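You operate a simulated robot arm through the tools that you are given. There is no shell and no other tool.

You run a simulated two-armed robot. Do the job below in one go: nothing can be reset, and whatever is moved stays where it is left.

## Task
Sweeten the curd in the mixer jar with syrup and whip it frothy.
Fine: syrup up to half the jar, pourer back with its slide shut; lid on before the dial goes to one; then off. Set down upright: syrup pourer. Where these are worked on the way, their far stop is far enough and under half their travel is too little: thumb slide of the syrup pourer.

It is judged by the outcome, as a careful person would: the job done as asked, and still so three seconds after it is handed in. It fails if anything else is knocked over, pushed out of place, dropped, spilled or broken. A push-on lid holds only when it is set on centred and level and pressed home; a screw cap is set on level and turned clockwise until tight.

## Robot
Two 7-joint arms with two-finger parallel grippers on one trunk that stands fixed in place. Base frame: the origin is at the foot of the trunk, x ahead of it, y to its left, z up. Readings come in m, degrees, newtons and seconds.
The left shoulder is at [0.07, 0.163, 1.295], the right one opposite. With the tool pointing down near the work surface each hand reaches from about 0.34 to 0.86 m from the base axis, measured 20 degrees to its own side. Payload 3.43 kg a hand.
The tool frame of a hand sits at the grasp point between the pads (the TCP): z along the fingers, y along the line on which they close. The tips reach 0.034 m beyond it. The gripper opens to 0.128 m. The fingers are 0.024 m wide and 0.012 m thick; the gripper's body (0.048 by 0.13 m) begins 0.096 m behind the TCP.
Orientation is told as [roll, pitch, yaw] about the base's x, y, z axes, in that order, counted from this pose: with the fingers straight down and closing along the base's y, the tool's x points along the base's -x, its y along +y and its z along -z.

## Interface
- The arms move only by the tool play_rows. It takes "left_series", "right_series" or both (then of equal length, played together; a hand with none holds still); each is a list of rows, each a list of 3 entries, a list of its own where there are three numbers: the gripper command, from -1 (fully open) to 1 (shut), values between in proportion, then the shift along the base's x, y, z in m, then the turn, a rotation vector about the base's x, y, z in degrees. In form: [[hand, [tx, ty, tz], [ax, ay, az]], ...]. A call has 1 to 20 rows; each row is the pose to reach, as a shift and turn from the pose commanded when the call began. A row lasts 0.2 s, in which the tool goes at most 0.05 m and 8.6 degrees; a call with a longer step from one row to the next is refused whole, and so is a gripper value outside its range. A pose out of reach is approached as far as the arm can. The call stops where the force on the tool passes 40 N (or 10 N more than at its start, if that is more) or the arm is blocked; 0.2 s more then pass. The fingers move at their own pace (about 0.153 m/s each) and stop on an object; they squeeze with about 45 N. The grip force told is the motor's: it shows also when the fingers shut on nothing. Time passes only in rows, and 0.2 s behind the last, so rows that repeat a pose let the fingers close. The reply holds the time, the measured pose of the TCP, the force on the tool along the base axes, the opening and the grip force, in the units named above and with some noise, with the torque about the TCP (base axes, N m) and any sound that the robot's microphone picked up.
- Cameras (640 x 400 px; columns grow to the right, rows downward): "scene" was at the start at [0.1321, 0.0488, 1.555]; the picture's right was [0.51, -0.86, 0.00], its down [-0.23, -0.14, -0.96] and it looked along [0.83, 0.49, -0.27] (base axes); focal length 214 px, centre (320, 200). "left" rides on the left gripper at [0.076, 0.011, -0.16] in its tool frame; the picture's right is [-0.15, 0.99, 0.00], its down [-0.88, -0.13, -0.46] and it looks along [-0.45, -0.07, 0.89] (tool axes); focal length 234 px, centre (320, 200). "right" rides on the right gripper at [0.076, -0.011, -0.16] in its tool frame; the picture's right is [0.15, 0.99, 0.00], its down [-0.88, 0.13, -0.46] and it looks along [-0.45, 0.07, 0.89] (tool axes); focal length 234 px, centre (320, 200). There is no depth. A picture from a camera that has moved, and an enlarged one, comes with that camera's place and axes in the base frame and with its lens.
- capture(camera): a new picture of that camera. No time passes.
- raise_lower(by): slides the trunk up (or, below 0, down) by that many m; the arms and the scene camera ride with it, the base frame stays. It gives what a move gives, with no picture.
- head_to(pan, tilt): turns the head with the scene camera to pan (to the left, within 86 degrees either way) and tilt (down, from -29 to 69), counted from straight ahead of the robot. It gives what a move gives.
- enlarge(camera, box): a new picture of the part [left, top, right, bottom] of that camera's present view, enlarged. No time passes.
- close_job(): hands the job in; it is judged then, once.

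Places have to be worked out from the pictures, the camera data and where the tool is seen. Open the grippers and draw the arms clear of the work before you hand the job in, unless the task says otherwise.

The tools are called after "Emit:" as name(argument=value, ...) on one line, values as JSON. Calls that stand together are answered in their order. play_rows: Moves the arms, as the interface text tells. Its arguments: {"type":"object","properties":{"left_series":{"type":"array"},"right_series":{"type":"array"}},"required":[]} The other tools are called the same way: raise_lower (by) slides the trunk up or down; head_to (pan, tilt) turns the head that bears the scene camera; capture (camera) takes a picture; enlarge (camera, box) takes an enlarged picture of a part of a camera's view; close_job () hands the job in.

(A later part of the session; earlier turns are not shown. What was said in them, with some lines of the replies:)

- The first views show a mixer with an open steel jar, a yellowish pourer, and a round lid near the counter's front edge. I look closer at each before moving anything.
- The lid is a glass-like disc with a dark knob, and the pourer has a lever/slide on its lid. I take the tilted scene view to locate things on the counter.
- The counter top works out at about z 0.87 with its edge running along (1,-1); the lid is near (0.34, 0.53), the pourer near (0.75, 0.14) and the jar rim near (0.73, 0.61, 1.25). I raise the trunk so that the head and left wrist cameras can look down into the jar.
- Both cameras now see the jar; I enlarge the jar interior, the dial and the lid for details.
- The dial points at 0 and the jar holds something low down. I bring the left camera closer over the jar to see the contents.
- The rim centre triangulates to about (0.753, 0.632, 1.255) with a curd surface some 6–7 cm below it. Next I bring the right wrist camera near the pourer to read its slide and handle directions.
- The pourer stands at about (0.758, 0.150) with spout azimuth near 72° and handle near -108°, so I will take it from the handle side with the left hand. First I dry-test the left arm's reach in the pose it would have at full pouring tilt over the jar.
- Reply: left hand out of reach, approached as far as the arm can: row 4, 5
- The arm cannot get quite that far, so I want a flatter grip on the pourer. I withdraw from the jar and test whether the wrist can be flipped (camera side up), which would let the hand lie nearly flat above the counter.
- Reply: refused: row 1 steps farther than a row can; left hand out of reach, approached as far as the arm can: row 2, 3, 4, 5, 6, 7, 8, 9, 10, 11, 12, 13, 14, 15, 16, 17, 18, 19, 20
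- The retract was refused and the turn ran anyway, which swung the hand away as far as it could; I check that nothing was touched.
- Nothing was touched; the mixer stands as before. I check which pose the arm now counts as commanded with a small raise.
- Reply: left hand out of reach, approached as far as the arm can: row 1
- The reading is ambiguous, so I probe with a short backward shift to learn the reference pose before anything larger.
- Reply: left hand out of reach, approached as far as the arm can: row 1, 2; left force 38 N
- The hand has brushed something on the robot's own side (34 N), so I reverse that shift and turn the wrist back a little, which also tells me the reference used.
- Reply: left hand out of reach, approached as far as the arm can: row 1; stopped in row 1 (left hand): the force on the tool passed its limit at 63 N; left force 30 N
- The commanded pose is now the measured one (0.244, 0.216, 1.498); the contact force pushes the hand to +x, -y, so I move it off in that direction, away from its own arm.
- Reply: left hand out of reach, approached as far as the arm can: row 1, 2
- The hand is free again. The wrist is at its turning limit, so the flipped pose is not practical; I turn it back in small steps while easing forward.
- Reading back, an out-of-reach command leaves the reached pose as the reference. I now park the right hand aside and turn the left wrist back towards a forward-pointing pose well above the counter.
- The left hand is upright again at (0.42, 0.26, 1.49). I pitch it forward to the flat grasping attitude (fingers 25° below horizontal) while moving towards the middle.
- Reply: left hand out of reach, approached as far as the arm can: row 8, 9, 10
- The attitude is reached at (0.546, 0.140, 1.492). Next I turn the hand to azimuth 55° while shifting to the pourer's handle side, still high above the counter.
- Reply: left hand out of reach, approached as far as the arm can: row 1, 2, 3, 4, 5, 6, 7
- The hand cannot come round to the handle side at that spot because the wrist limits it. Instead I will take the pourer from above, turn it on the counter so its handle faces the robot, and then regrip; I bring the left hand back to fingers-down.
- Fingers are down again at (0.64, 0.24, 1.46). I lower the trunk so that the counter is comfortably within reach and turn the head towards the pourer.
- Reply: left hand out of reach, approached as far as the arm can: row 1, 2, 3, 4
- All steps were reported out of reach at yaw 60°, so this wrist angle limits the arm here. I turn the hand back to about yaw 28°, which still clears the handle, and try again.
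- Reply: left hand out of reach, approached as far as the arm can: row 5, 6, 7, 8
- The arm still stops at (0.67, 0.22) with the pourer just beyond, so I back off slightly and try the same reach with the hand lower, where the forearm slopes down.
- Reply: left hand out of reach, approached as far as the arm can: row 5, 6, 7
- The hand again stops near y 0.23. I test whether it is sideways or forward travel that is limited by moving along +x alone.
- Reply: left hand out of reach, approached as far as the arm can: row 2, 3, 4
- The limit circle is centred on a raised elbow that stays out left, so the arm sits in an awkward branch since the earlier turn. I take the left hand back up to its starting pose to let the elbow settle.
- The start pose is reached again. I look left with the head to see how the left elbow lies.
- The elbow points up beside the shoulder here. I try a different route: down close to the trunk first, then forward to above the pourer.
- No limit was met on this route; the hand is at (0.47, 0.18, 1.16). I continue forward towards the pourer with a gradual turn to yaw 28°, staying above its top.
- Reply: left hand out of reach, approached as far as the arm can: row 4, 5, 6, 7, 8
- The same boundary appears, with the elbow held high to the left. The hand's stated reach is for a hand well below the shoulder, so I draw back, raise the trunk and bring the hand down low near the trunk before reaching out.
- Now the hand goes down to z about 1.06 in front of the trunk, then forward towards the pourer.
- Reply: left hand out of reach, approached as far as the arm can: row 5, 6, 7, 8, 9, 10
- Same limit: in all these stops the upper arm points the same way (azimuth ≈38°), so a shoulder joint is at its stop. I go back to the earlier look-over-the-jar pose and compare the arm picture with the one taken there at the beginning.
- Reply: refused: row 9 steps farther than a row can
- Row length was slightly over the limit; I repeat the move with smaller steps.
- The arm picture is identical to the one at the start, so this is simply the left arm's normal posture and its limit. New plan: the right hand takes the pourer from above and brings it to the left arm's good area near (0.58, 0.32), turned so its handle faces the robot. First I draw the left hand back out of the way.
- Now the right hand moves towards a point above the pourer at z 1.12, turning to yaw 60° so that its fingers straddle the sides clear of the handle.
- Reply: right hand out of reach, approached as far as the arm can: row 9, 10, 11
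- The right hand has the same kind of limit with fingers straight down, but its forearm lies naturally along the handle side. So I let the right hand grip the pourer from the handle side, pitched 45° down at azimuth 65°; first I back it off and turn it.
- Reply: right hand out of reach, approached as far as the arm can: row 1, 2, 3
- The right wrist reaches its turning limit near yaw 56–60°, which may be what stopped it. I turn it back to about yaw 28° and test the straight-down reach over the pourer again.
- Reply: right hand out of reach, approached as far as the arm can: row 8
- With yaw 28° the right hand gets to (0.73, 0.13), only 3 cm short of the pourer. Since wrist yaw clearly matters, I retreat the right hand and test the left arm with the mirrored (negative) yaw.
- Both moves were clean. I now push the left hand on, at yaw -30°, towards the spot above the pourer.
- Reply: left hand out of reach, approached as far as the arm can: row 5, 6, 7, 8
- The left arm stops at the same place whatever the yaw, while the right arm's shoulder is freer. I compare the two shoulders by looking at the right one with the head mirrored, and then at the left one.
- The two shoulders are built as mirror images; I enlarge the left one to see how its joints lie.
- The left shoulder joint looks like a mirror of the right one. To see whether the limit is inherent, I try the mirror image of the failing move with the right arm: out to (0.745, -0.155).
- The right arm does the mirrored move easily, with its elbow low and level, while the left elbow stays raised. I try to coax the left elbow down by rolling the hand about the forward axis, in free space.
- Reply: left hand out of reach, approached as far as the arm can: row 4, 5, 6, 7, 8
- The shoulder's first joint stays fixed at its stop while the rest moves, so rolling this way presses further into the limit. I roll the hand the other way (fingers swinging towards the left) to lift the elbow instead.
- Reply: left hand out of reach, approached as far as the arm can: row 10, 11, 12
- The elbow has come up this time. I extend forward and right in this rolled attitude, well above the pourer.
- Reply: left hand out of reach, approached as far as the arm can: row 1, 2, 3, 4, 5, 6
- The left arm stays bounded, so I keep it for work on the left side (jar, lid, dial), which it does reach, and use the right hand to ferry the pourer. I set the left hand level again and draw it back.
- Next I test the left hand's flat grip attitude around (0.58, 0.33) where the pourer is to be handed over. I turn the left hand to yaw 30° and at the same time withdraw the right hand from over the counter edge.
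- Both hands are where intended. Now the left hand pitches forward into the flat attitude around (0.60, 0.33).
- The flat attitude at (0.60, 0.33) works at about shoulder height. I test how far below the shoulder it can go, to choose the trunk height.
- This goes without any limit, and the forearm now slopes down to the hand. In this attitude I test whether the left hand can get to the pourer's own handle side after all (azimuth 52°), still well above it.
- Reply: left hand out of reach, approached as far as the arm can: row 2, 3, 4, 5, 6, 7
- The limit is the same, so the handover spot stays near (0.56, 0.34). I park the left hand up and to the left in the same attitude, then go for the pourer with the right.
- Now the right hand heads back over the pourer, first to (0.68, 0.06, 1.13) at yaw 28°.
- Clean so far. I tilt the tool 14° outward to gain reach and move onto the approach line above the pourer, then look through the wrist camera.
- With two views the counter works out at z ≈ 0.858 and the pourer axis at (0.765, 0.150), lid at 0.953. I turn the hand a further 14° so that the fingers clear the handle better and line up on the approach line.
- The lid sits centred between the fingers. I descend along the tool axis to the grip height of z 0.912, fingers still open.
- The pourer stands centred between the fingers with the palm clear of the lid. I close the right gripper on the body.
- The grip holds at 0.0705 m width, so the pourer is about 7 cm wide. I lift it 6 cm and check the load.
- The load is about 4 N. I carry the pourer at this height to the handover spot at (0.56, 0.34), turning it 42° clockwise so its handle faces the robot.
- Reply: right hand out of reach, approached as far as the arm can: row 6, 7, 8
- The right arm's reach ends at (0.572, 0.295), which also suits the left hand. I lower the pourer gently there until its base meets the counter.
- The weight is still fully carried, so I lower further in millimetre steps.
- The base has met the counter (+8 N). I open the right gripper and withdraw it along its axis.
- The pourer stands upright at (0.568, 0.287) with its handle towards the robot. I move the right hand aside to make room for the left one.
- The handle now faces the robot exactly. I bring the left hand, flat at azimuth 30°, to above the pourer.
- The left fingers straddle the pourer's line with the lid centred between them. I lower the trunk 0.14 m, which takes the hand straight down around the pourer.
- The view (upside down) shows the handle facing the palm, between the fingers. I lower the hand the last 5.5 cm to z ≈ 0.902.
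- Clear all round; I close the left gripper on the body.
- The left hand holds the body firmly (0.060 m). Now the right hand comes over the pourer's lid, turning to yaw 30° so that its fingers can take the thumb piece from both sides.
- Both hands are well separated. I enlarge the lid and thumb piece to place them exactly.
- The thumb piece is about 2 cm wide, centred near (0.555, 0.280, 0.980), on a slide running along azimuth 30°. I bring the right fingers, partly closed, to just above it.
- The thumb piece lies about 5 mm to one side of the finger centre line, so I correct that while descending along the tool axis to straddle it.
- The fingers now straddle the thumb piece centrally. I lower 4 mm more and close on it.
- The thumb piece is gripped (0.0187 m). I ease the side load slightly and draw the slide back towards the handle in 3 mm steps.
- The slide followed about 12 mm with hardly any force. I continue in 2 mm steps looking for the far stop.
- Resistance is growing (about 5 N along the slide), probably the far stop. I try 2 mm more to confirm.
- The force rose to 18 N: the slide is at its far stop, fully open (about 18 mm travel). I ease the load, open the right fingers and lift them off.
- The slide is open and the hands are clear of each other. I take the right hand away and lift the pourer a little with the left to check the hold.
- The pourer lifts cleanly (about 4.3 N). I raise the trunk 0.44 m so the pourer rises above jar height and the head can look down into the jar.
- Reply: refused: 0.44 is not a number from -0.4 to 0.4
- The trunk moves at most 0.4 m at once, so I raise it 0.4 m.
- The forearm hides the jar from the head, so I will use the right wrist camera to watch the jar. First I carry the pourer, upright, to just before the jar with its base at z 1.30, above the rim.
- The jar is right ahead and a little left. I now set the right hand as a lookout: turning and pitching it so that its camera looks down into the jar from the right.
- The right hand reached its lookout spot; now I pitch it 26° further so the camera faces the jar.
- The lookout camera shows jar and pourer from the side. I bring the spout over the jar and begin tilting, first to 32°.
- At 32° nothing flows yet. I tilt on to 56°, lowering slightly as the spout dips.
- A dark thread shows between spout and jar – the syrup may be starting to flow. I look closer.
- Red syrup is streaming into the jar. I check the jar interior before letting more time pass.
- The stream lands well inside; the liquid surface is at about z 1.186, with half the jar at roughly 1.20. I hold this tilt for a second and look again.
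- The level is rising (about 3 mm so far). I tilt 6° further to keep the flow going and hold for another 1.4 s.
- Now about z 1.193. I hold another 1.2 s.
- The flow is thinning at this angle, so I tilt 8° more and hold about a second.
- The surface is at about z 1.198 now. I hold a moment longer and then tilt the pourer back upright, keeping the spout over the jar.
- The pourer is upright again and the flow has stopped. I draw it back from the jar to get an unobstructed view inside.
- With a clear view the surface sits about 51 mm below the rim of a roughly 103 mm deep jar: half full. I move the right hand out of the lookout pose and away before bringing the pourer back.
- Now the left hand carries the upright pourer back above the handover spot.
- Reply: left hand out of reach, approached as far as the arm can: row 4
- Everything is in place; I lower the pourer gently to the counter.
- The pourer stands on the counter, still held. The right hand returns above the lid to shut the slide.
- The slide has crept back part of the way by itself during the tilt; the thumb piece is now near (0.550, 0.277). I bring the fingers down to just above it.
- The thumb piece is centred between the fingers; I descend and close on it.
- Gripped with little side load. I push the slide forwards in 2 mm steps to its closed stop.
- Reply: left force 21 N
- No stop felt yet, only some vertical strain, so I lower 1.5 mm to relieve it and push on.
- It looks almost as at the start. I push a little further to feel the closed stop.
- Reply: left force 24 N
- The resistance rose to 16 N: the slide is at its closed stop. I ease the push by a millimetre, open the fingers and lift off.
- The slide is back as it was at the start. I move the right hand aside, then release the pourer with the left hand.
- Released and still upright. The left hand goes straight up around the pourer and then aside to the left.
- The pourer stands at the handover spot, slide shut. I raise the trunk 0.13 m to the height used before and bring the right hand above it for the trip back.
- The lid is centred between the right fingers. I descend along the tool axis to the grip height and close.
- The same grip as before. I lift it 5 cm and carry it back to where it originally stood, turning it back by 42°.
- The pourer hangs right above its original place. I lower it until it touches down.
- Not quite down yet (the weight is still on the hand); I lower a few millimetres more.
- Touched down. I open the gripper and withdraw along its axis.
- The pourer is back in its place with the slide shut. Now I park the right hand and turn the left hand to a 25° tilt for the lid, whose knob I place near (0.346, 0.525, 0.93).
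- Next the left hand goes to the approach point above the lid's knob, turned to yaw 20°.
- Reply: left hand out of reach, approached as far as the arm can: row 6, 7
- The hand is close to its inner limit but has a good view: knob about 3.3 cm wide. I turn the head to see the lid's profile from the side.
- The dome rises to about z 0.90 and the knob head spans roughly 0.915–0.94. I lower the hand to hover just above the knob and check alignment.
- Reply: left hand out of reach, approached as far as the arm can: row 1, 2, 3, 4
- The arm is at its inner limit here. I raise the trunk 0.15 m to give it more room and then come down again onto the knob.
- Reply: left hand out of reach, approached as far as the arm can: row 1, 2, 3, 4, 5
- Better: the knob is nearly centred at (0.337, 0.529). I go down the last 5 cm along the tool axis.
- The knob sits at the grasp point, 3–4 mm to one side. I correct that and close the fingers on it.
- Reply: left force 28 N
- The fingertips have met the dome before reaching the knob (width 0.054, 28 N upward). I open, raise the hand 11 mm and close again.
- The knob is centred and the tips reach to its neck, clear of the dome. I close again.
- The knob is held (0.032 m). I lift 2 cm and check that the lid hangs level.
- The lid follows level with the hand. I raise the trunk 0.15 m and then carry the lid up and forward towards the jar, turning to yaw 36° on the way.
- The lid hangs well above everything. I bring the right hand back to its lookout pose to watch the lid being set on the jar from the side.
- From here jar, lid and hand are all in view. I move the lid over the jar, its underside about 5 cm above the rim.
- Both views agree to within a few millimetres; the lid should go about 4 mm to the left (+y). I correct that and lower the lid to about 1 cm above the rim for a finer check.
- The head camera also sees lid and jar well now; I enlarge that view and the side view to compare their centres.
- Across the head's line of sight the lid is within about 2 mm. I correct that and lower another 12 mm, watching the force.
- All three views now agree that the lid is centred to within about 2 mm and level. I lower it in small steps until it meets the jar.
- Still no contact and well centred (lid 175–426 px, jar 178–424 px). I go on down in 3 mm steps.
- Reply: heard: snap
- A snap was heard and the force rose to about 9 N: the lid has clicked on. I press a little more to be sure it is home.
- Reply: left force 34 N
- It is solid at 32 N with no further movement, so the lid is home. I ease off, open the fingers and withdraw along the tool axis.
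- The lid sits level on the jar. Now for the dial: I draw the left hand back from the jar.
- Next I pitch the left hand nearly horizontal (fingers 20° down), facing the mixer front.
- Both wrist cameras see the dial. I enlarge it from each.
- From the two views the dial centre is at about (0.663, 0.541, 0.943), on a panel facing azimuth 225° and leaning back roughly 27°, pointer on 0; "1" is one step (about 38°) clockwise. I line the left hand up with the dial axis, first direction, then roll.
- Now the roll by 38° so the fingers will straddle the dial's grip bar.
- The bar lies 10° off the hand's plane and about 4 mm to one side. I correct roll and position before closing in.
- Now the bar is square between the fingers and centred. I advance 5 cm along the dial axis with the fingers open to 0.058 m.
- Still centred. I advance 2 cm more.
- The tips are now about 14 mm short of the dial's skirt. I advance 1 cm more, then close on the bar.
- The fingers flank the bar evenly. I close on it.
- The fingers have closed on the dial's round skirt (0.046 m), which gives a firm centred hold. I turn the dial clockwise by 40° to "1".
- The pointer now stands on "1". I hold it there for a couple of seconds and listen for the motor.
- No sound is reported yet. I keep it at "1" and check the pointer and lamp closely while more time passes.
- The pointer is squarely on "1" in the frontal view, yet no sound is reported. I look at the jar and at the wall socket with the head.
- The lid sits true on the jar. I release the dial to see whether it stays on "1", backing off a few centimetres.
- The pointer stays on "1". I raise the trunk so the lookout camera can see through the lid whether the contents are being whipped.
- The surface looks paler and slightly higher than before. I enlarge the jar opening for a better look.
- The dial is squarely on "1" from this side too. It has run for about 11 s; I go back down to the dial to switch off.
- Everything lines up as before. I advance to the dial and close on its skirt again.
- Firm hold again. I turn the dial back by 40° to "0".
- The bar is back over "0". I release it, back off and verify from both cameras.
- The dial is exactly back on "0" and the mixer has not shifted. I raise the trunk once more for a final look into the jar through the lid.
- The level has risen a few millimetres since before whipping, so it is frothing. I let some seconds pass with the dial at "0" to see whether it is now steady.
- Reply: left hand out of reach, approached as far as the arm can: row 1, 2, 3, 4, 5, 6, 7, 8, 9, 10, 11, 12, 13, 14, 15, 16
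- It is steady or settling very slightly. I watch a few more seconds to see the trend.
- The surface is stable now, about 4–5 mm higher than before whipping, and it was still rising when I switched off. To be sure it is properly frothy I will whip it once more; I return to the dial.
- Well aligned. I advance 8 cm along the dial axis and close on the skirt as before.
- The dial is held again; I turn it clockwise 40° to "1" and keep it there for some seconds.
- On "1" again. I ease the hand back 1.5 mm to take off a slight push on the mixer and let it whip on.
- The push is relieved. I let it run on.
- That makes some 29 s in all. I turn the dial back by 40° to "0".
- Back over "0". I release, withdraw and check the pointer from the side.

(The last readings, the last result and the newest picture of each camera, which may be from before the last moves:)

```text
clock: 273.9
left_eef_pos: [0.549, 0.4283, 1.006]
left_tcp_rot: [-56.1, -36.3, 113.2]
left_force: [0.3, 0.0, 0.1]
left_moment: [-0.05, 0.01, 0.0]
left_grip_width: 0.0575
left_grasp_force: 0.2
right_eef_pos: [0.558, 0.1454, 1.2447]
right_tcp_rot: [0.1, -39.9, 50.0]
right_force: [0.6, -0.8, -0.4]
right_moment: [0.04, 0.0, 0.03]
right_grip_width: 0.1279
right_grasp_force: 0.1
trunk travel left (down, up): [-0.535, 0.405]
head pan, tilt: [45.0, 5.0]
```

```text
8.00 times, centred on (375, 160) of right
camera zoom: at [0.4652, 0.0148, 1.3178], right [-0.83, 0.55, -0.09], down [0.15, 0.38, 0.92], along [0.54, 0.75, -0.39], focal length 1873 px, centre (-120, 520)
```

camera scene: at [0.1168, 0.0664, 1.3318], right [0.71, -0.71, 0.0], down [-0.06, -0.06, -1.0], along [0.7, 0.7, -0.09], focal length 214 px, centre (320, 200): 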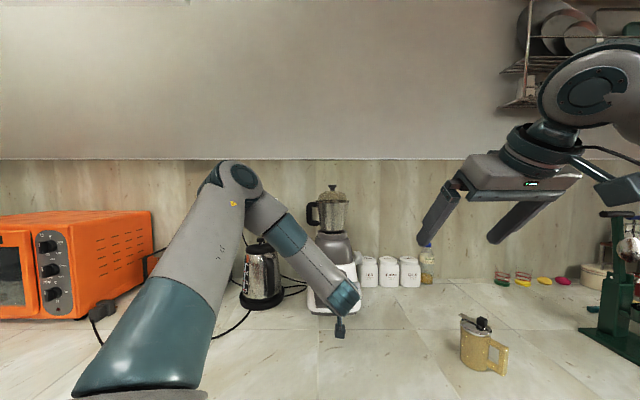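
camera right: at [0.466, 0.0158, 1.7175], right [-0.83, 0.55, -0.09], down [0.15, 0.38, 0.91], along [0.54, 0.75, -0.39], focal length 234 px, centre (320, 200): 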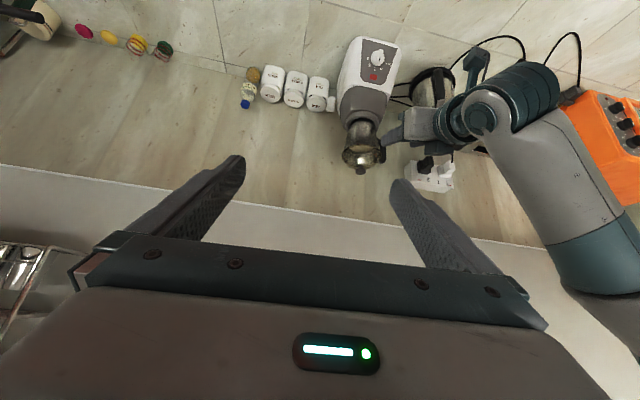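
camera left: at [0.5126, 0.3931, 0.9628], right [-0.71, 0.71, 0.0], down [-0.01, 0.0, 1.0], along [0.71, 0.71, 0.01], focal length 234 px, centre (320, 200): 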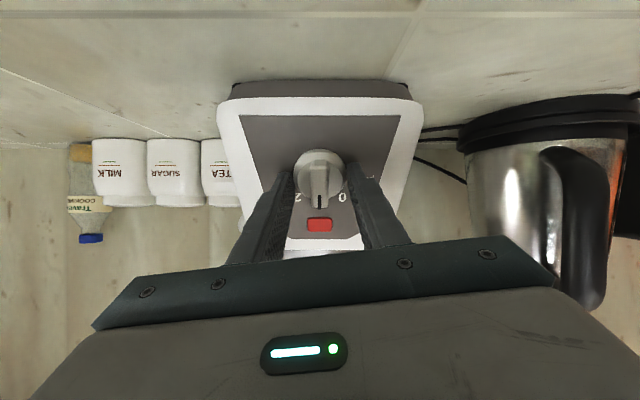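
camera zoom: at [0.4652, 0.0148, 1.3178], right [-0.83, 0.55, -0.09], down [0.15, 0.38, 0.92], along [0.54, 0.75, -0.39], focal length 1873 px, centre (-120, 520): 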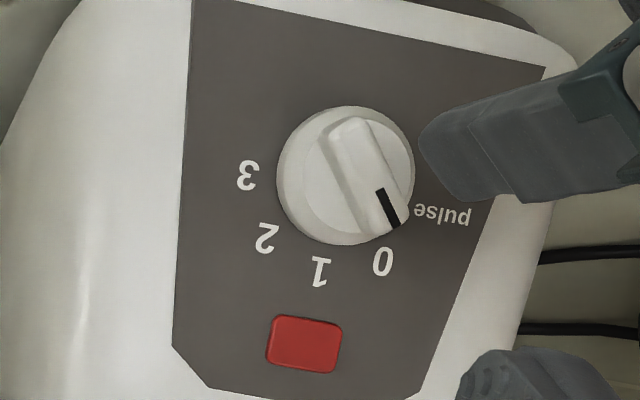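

The dial is on "0" and the mixer stands exactly as before. I raise the trunk for a last look at the froth.

Emit:
play_rows(left_series=[[0.1, [-0.015, -0.015, 0.01], [0, 0, 0]], [0.1, [-0.025, -0.025, 0.02], [0, 0, 0]]])

Emit:
raise_lower(by=0.4)

Emit:
play_rows(right_series=[[-1, [0, 0, 0], [0, 0, 0]], [-1, [0, 0, 0], [0, 0, 0]], [-1, [0, 0, 0], [0, 0, 0]]])

Emit:
enlarge(camera="right", box=[345, 135, 385, 160])

Emit:
capture(camera="right")

```text
clock: 274.5
left_eef_pos: [0.5228, 0.4033, 1.0252]
left_tcp_rot: [-56.1, -36.3, 113.2]
left_force: [-1.6, 0.4, -0.4]
left_moment: [0.01, -0.05, -0.03]
left_grip_width: 0.0577
left_grasp_force: 0.0
right_eef_pos: [0.5582, 0.1468, 1.2436]
right_tcp_rot: [0.1, -39.9, 49.9]
right_force: [0.6, 0.1, 0.5]
right_moment: [0.02, 0.0, 0.0]
right_grip_width: 0.128
right_grasp_force: 0.1
trunk travel left (down, up): [-0.535, 0.405]
head pan, tilt: [45.0, 5.0]
```

```text
clock: 278.4
left_eef_pos: [0.524, 0.4049, 1.4262]
left_tcp_rot: [-55.9, -36.3, 113.2]
left_force: [-0.1, -0.3, -0.9]
left_moment: [0.02, 0.01, 0.02]
left_grip_width: 0.0577
left_grasp_force: 0.0
right_eef_pos: [0.5576, 0.1474, 1.6424]
right_tcp_rot: [0.1, -39.8, 50.0]
right_force: [-0.4, 0.7, -0.7]
right_moment: [0.0, 0.01, 0.03]
right_grip_width: 0.1282
right_grasp_force: 0.0
trunk travel left (down, up): [-0.935, 0.005]
head pan, tilt: [45.0, 5.0]
```

```text
clock: 279.1
left_eef_pos: [0.5243, 0.4045, 1.4259]
left_tcp_rot: [-56.0, -36.3, 113.2]
left_force: [0.6, -0.2, 0.0]
left_moment: [0.02, 0.0, -0.02]
left_grip_width: 0.0575
left_grasp_force: 0.0
right_eef_pos: [0.558, 0.1467, 1.644]
right_tcp_rot: [0.1, -39.9, 50.0]
right_force: [-0.6, -0.1, 0.4]
right_moment: [-0.02, 0.0, 0.01]
right_grip_width: 0.1281
right_grasp_force: 0.1
trunk travel left (down, up): [-0.935, 0.005]
head pan, tilt: [45.0, 5.0]
```

```text
16.00 times, centred on (365, 148) of right
camera zoom: at [0.466, 0.0158, 1.7175], right [-0.83, 0.55, -0.09], down [0.15, 0.38, 0.91], along [0.54, 0.75, -0.39], focal length 3747 px, centre (-400, 1040)
```

zoom: 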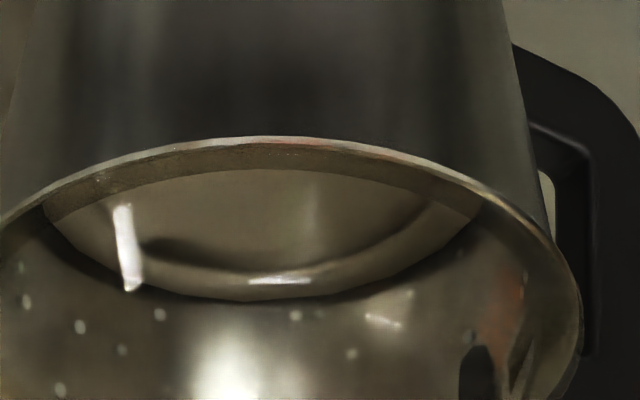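

```text
taken
camera right: at [0.466, 0.0158, 1.7175], right [-0.83, 0.55, -0.09], down [0.15, 0.38, 0.91], along [0.54, 0.75, -0.39], focal length 234 px, centre (320, 200)
```

right: 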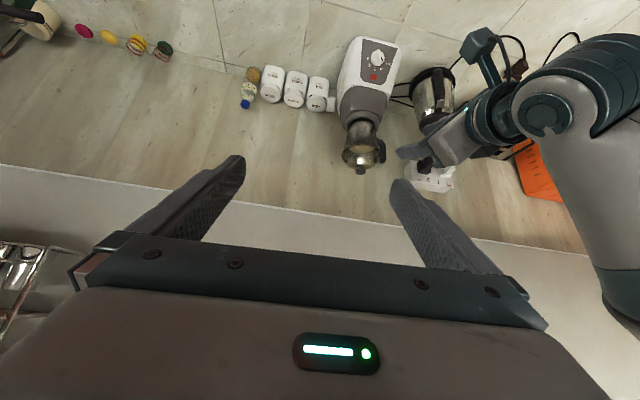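

The froth has risen further, about 8 mm in all, and the contents are steady with the dial off. Now I clear the arms: first the right hand levels and withdraws while the left opens and unrolls.

Emit:
play_rows(left_series=[[-0.3, [-0.003, -0.003, 0.005], [5.08, 5.03, -3.58]], [-0.6, [-0.006, -0.006, 0.01], [10.16, 10.06, -7.16]], [-1, [-0.009, -0.009, 0.015], [15.24, 15.1, -10.74]], [-1, [-0.012, -0.012, 0.02], [20.3, 20.1, -14.3]], [-1, [-0.015, -0.015, 0.025], [25.4, 25.2, -17.9]], [-1, [-0.015, -0.015, 0.03], [30.5, 30.2, -21.5]], [-1, [-0.015, -0.015, 0.03], [30.5, 30.2, -21.5]], [-1, [-0.015, -0.015, 0.03], [30.5, 30.2, -21.5]]], right_series=[[-1, [-0.01, -0.03, 0], [-5, 4.2, 0]], [-1, [-0.02, -0.06, 0], [-10, 8.4, 0]], [-1, [-0.03, -0.09, 0], [-15, 12.6, 0]], [-1, [-0.04, -0.12, 0], [-19.9, 16.7, 0]], [-1, [-0.05, -0.15, -0.01], [-19.9, 16.7, 0]], [-1, [-0.06, -0.18, -0.03], [-19.9, 16.7, 0]], [-1, [-0.075, -0.21, -0.05], [-19.9, 16.7, 0]], [-1, [-0.09, -0.24, -0.07], [-19.9, 16.7, 0]]])

```text
clock: 280.9
left_eef_pos: [0.5103, 0.3883, 1.4575]
left_tcp_rot: [-0.6, -63.3, 45.8]
left_force: [0.0, -0.2, 0.2]
left_moment: [0.04, -0.02, 0.01]
left_grip_width: 0.1279
left_grasp_force: 0.1
left hand out of reach, approached as far as the arm can: row 4, 5, 6, 7, 8
right_eef_pos: [0.4683, -0.0962, 1.5709]
right_tcp_rot: [0.2, -14.0, 49.9]
right_force: [0.5, -1.1, 0.0]
right_moment: [0.05, 0.01, -0.02]
right_grip_width: 0.1282
right_grasp_force: 0.0
trunk travel left (down, up): [-0.935, 0.005]
head pan, tilt: [45.0, 5.0]
```

Next the left hand tips to fingers-down while drawing back, and the right one turns straight and goes further aside.

Emit:
play_rows(left_series=[[-1, [-0.005, 0.0, 0.01], [-5.65, 5.49, 0]], [-1, [-0.015, 0.0, 0.02], [-11.3, 11.0, 0]], [-1, [-0.03, 0.0, 0.03], [-17, 16.5, 0]], [-1, [-0.05, -0.01, 0.04], [-22.6, 22, 0]], [-1, [-0.07, -0.02, 0.05], [-28.2, 27.4, 0]], [-1, [-0.09, -0.03, 0.06], [-33.9, 32.9, 0]], [-1, [-0.12, -0.04, 0.08], [-39.5, 38.4, 0]], [-1, [-0.15, -0.05, 0.1], [-45.2, 43.9, 0]]], right_series=[[-1, [-0.005, -0.02, -0.01], [0, 0, -6]], [-1, [-0.01, -0.04, -0.02], [0, 0, -12]], [-1, [-0.015, -0.06, -0.03], [0, 0, -18]], [-1, [-0.02, -0.08, -0.04], [0, 0, -24]], [-1, [-0.025, -0.1, -0.05], [0, 0, -30]], [-1, [-0.03, -0.12, -0.06], [0, 0, -36]], [-1, [-0.035, -0.14, -0.07], [0, 0, -43]], [-1, [-0.04, -0.16, -0.07], [0, 0, -50]]])

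Emit:
head_to(pan=30, tilt=40)

Emit:
capture(camera="scene")

```text
clock: 282.8
left_eef_pos: [0.3581, 0.3399, 1.558]
left_tcp_rot: [-0.9, -0.4, 45.9]
left_force: [-0.5, -0.3, 0.1]
left_moment: [0.01, -0.03, 0.01]
left_grip_width: 0.1277
left_grasp_force: 0.0
right_eef_pos: [0.4253, -0.2549, 1.503]
right_tcp_rot: [0.1, -14.0, -0.1]
right_force: [-0.8, 0.2, -0.4]
right_moment: [0.0, -0.01, -0.02]
right_grip_width: 0.1282
right_grasp_force: 0.0
trunk travel left (down, up): [-0.935, 0.005]
head pan, tilt: [45.0, 5.0]
```

```text
clock: 283.8
left_eef_pos: [0.3628, 0.3391, 1.5572]
left_tcp_rot: [-0.8, -0.4, 45.9]
left_force: [-0.3, 0.9, -0.3]
left_moment: [0.04, 0.0, 0.02]
left_grip_width: 0.1279
left_grasp_force: 0.1
right_eef_pos: [0.4295, -0.2534, 1.5024]
right_tcp_rot: [0.1, -13.9, -0.1]
right_force: [-0.2, 0.3, -0.4]
right_moment: [-0.02, 0.04, 0.0]
right_grip_width: 0.1282
right_grasp_force: 0.1
trunk travel left (down, up): [-0.935, 0.005]
head pan, tilt: [30.0, 40.0]
```

```text
taken
camera scene: at [0.1262, 0.0437, 1.6761], right [0.5, -0.87, 0.0], down [-0.56, -0.32, -0.77], along [0.66, 0.38, -0.64], focal length 214 px, centre (320, 200)
```

scene: 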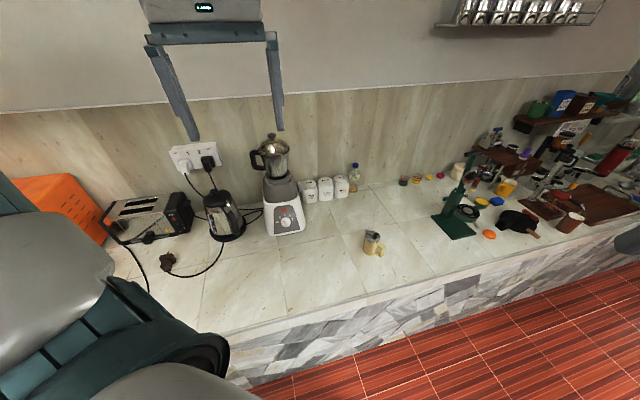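

Both grippers are open and clear. I take a last close look at mixer and pourer.

Emit:
enlarge(camera="scene", box=[235, 125, 325, 245])

Emit:
enlarge(camera="scene", box=[340, 220, 410, 270])

```text
3.33 times, centred on (280, 185) of scene
camera zoom: at [0.1262, 0.0437, 1.6761], right [0.5, -0.87, 0.0], down [-0.56, -0.32, -0.77], along [0.66, 0.38, -0.64], focal length 715 px, centre (453, 250)
```

zoom: 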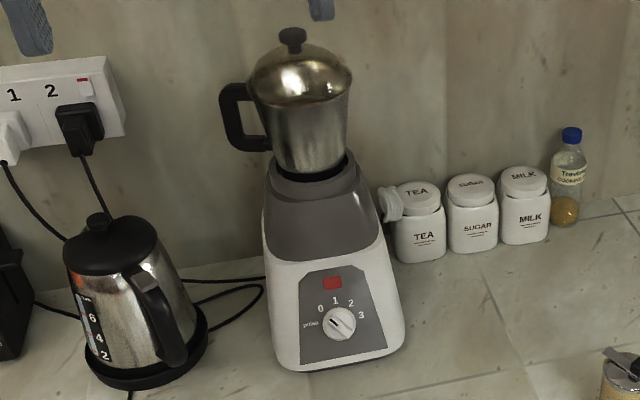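

```text
8.00 times, centred on (375, 245) of scene
camera zoom: at [0.1262, 0.0437, 1.6761], right [0.5, -0.87, 0.0], down [-0.56, -0.32, -0.77], along [0.66, 0.38, -0.64], focal length 1716 px, centre (-120, -160)
```

zoom: 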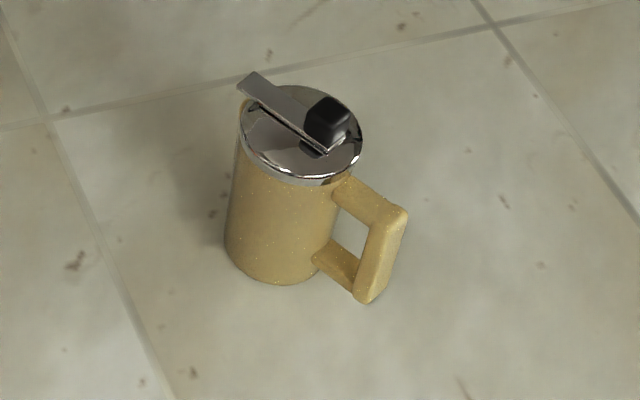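

The lid is home on the jar and the dial is on "0". The pourer stands upright at its old place with its slide shut, and both arms are clear. I hand the job in.

Emit:
close_job()

```text
The job is handed in.
```

The curd is sweetened and whipped, and the job is handed in. Two points could not be fully confirmed: how full the jar is and how frothy the curd got.

- **Syrup:** I poured until the surface was about 51 mm below the rim of a roughly 103–110 mm deep jar. That is about half, but the jar's inner floor is hidden in the base, so the level could be a little over half.
- **Pourer:** it stands upright where it was found. The slide was opened to its far stop before pouring, slid partway back by itself while tilted, and was then pushed shut to its stop.
- **Lid:** it went on level and centred, with an audible snap, and did not move further under about 32 N. It was on before the dial was touched.
- **Whipping:** I ran the dial at 1 twice, about 29 s in all, because the surface was still rising when I first stopped. No motor sound was ever reported. I judge that it frothed only from the surface rising about 8 mm, and it had not levelled off when I switched off.
- **Finish:** the dial is on 0, the mixer has not shifted, and I saw nothing spilled or knocked over. The grippers are open and both arms are clear.
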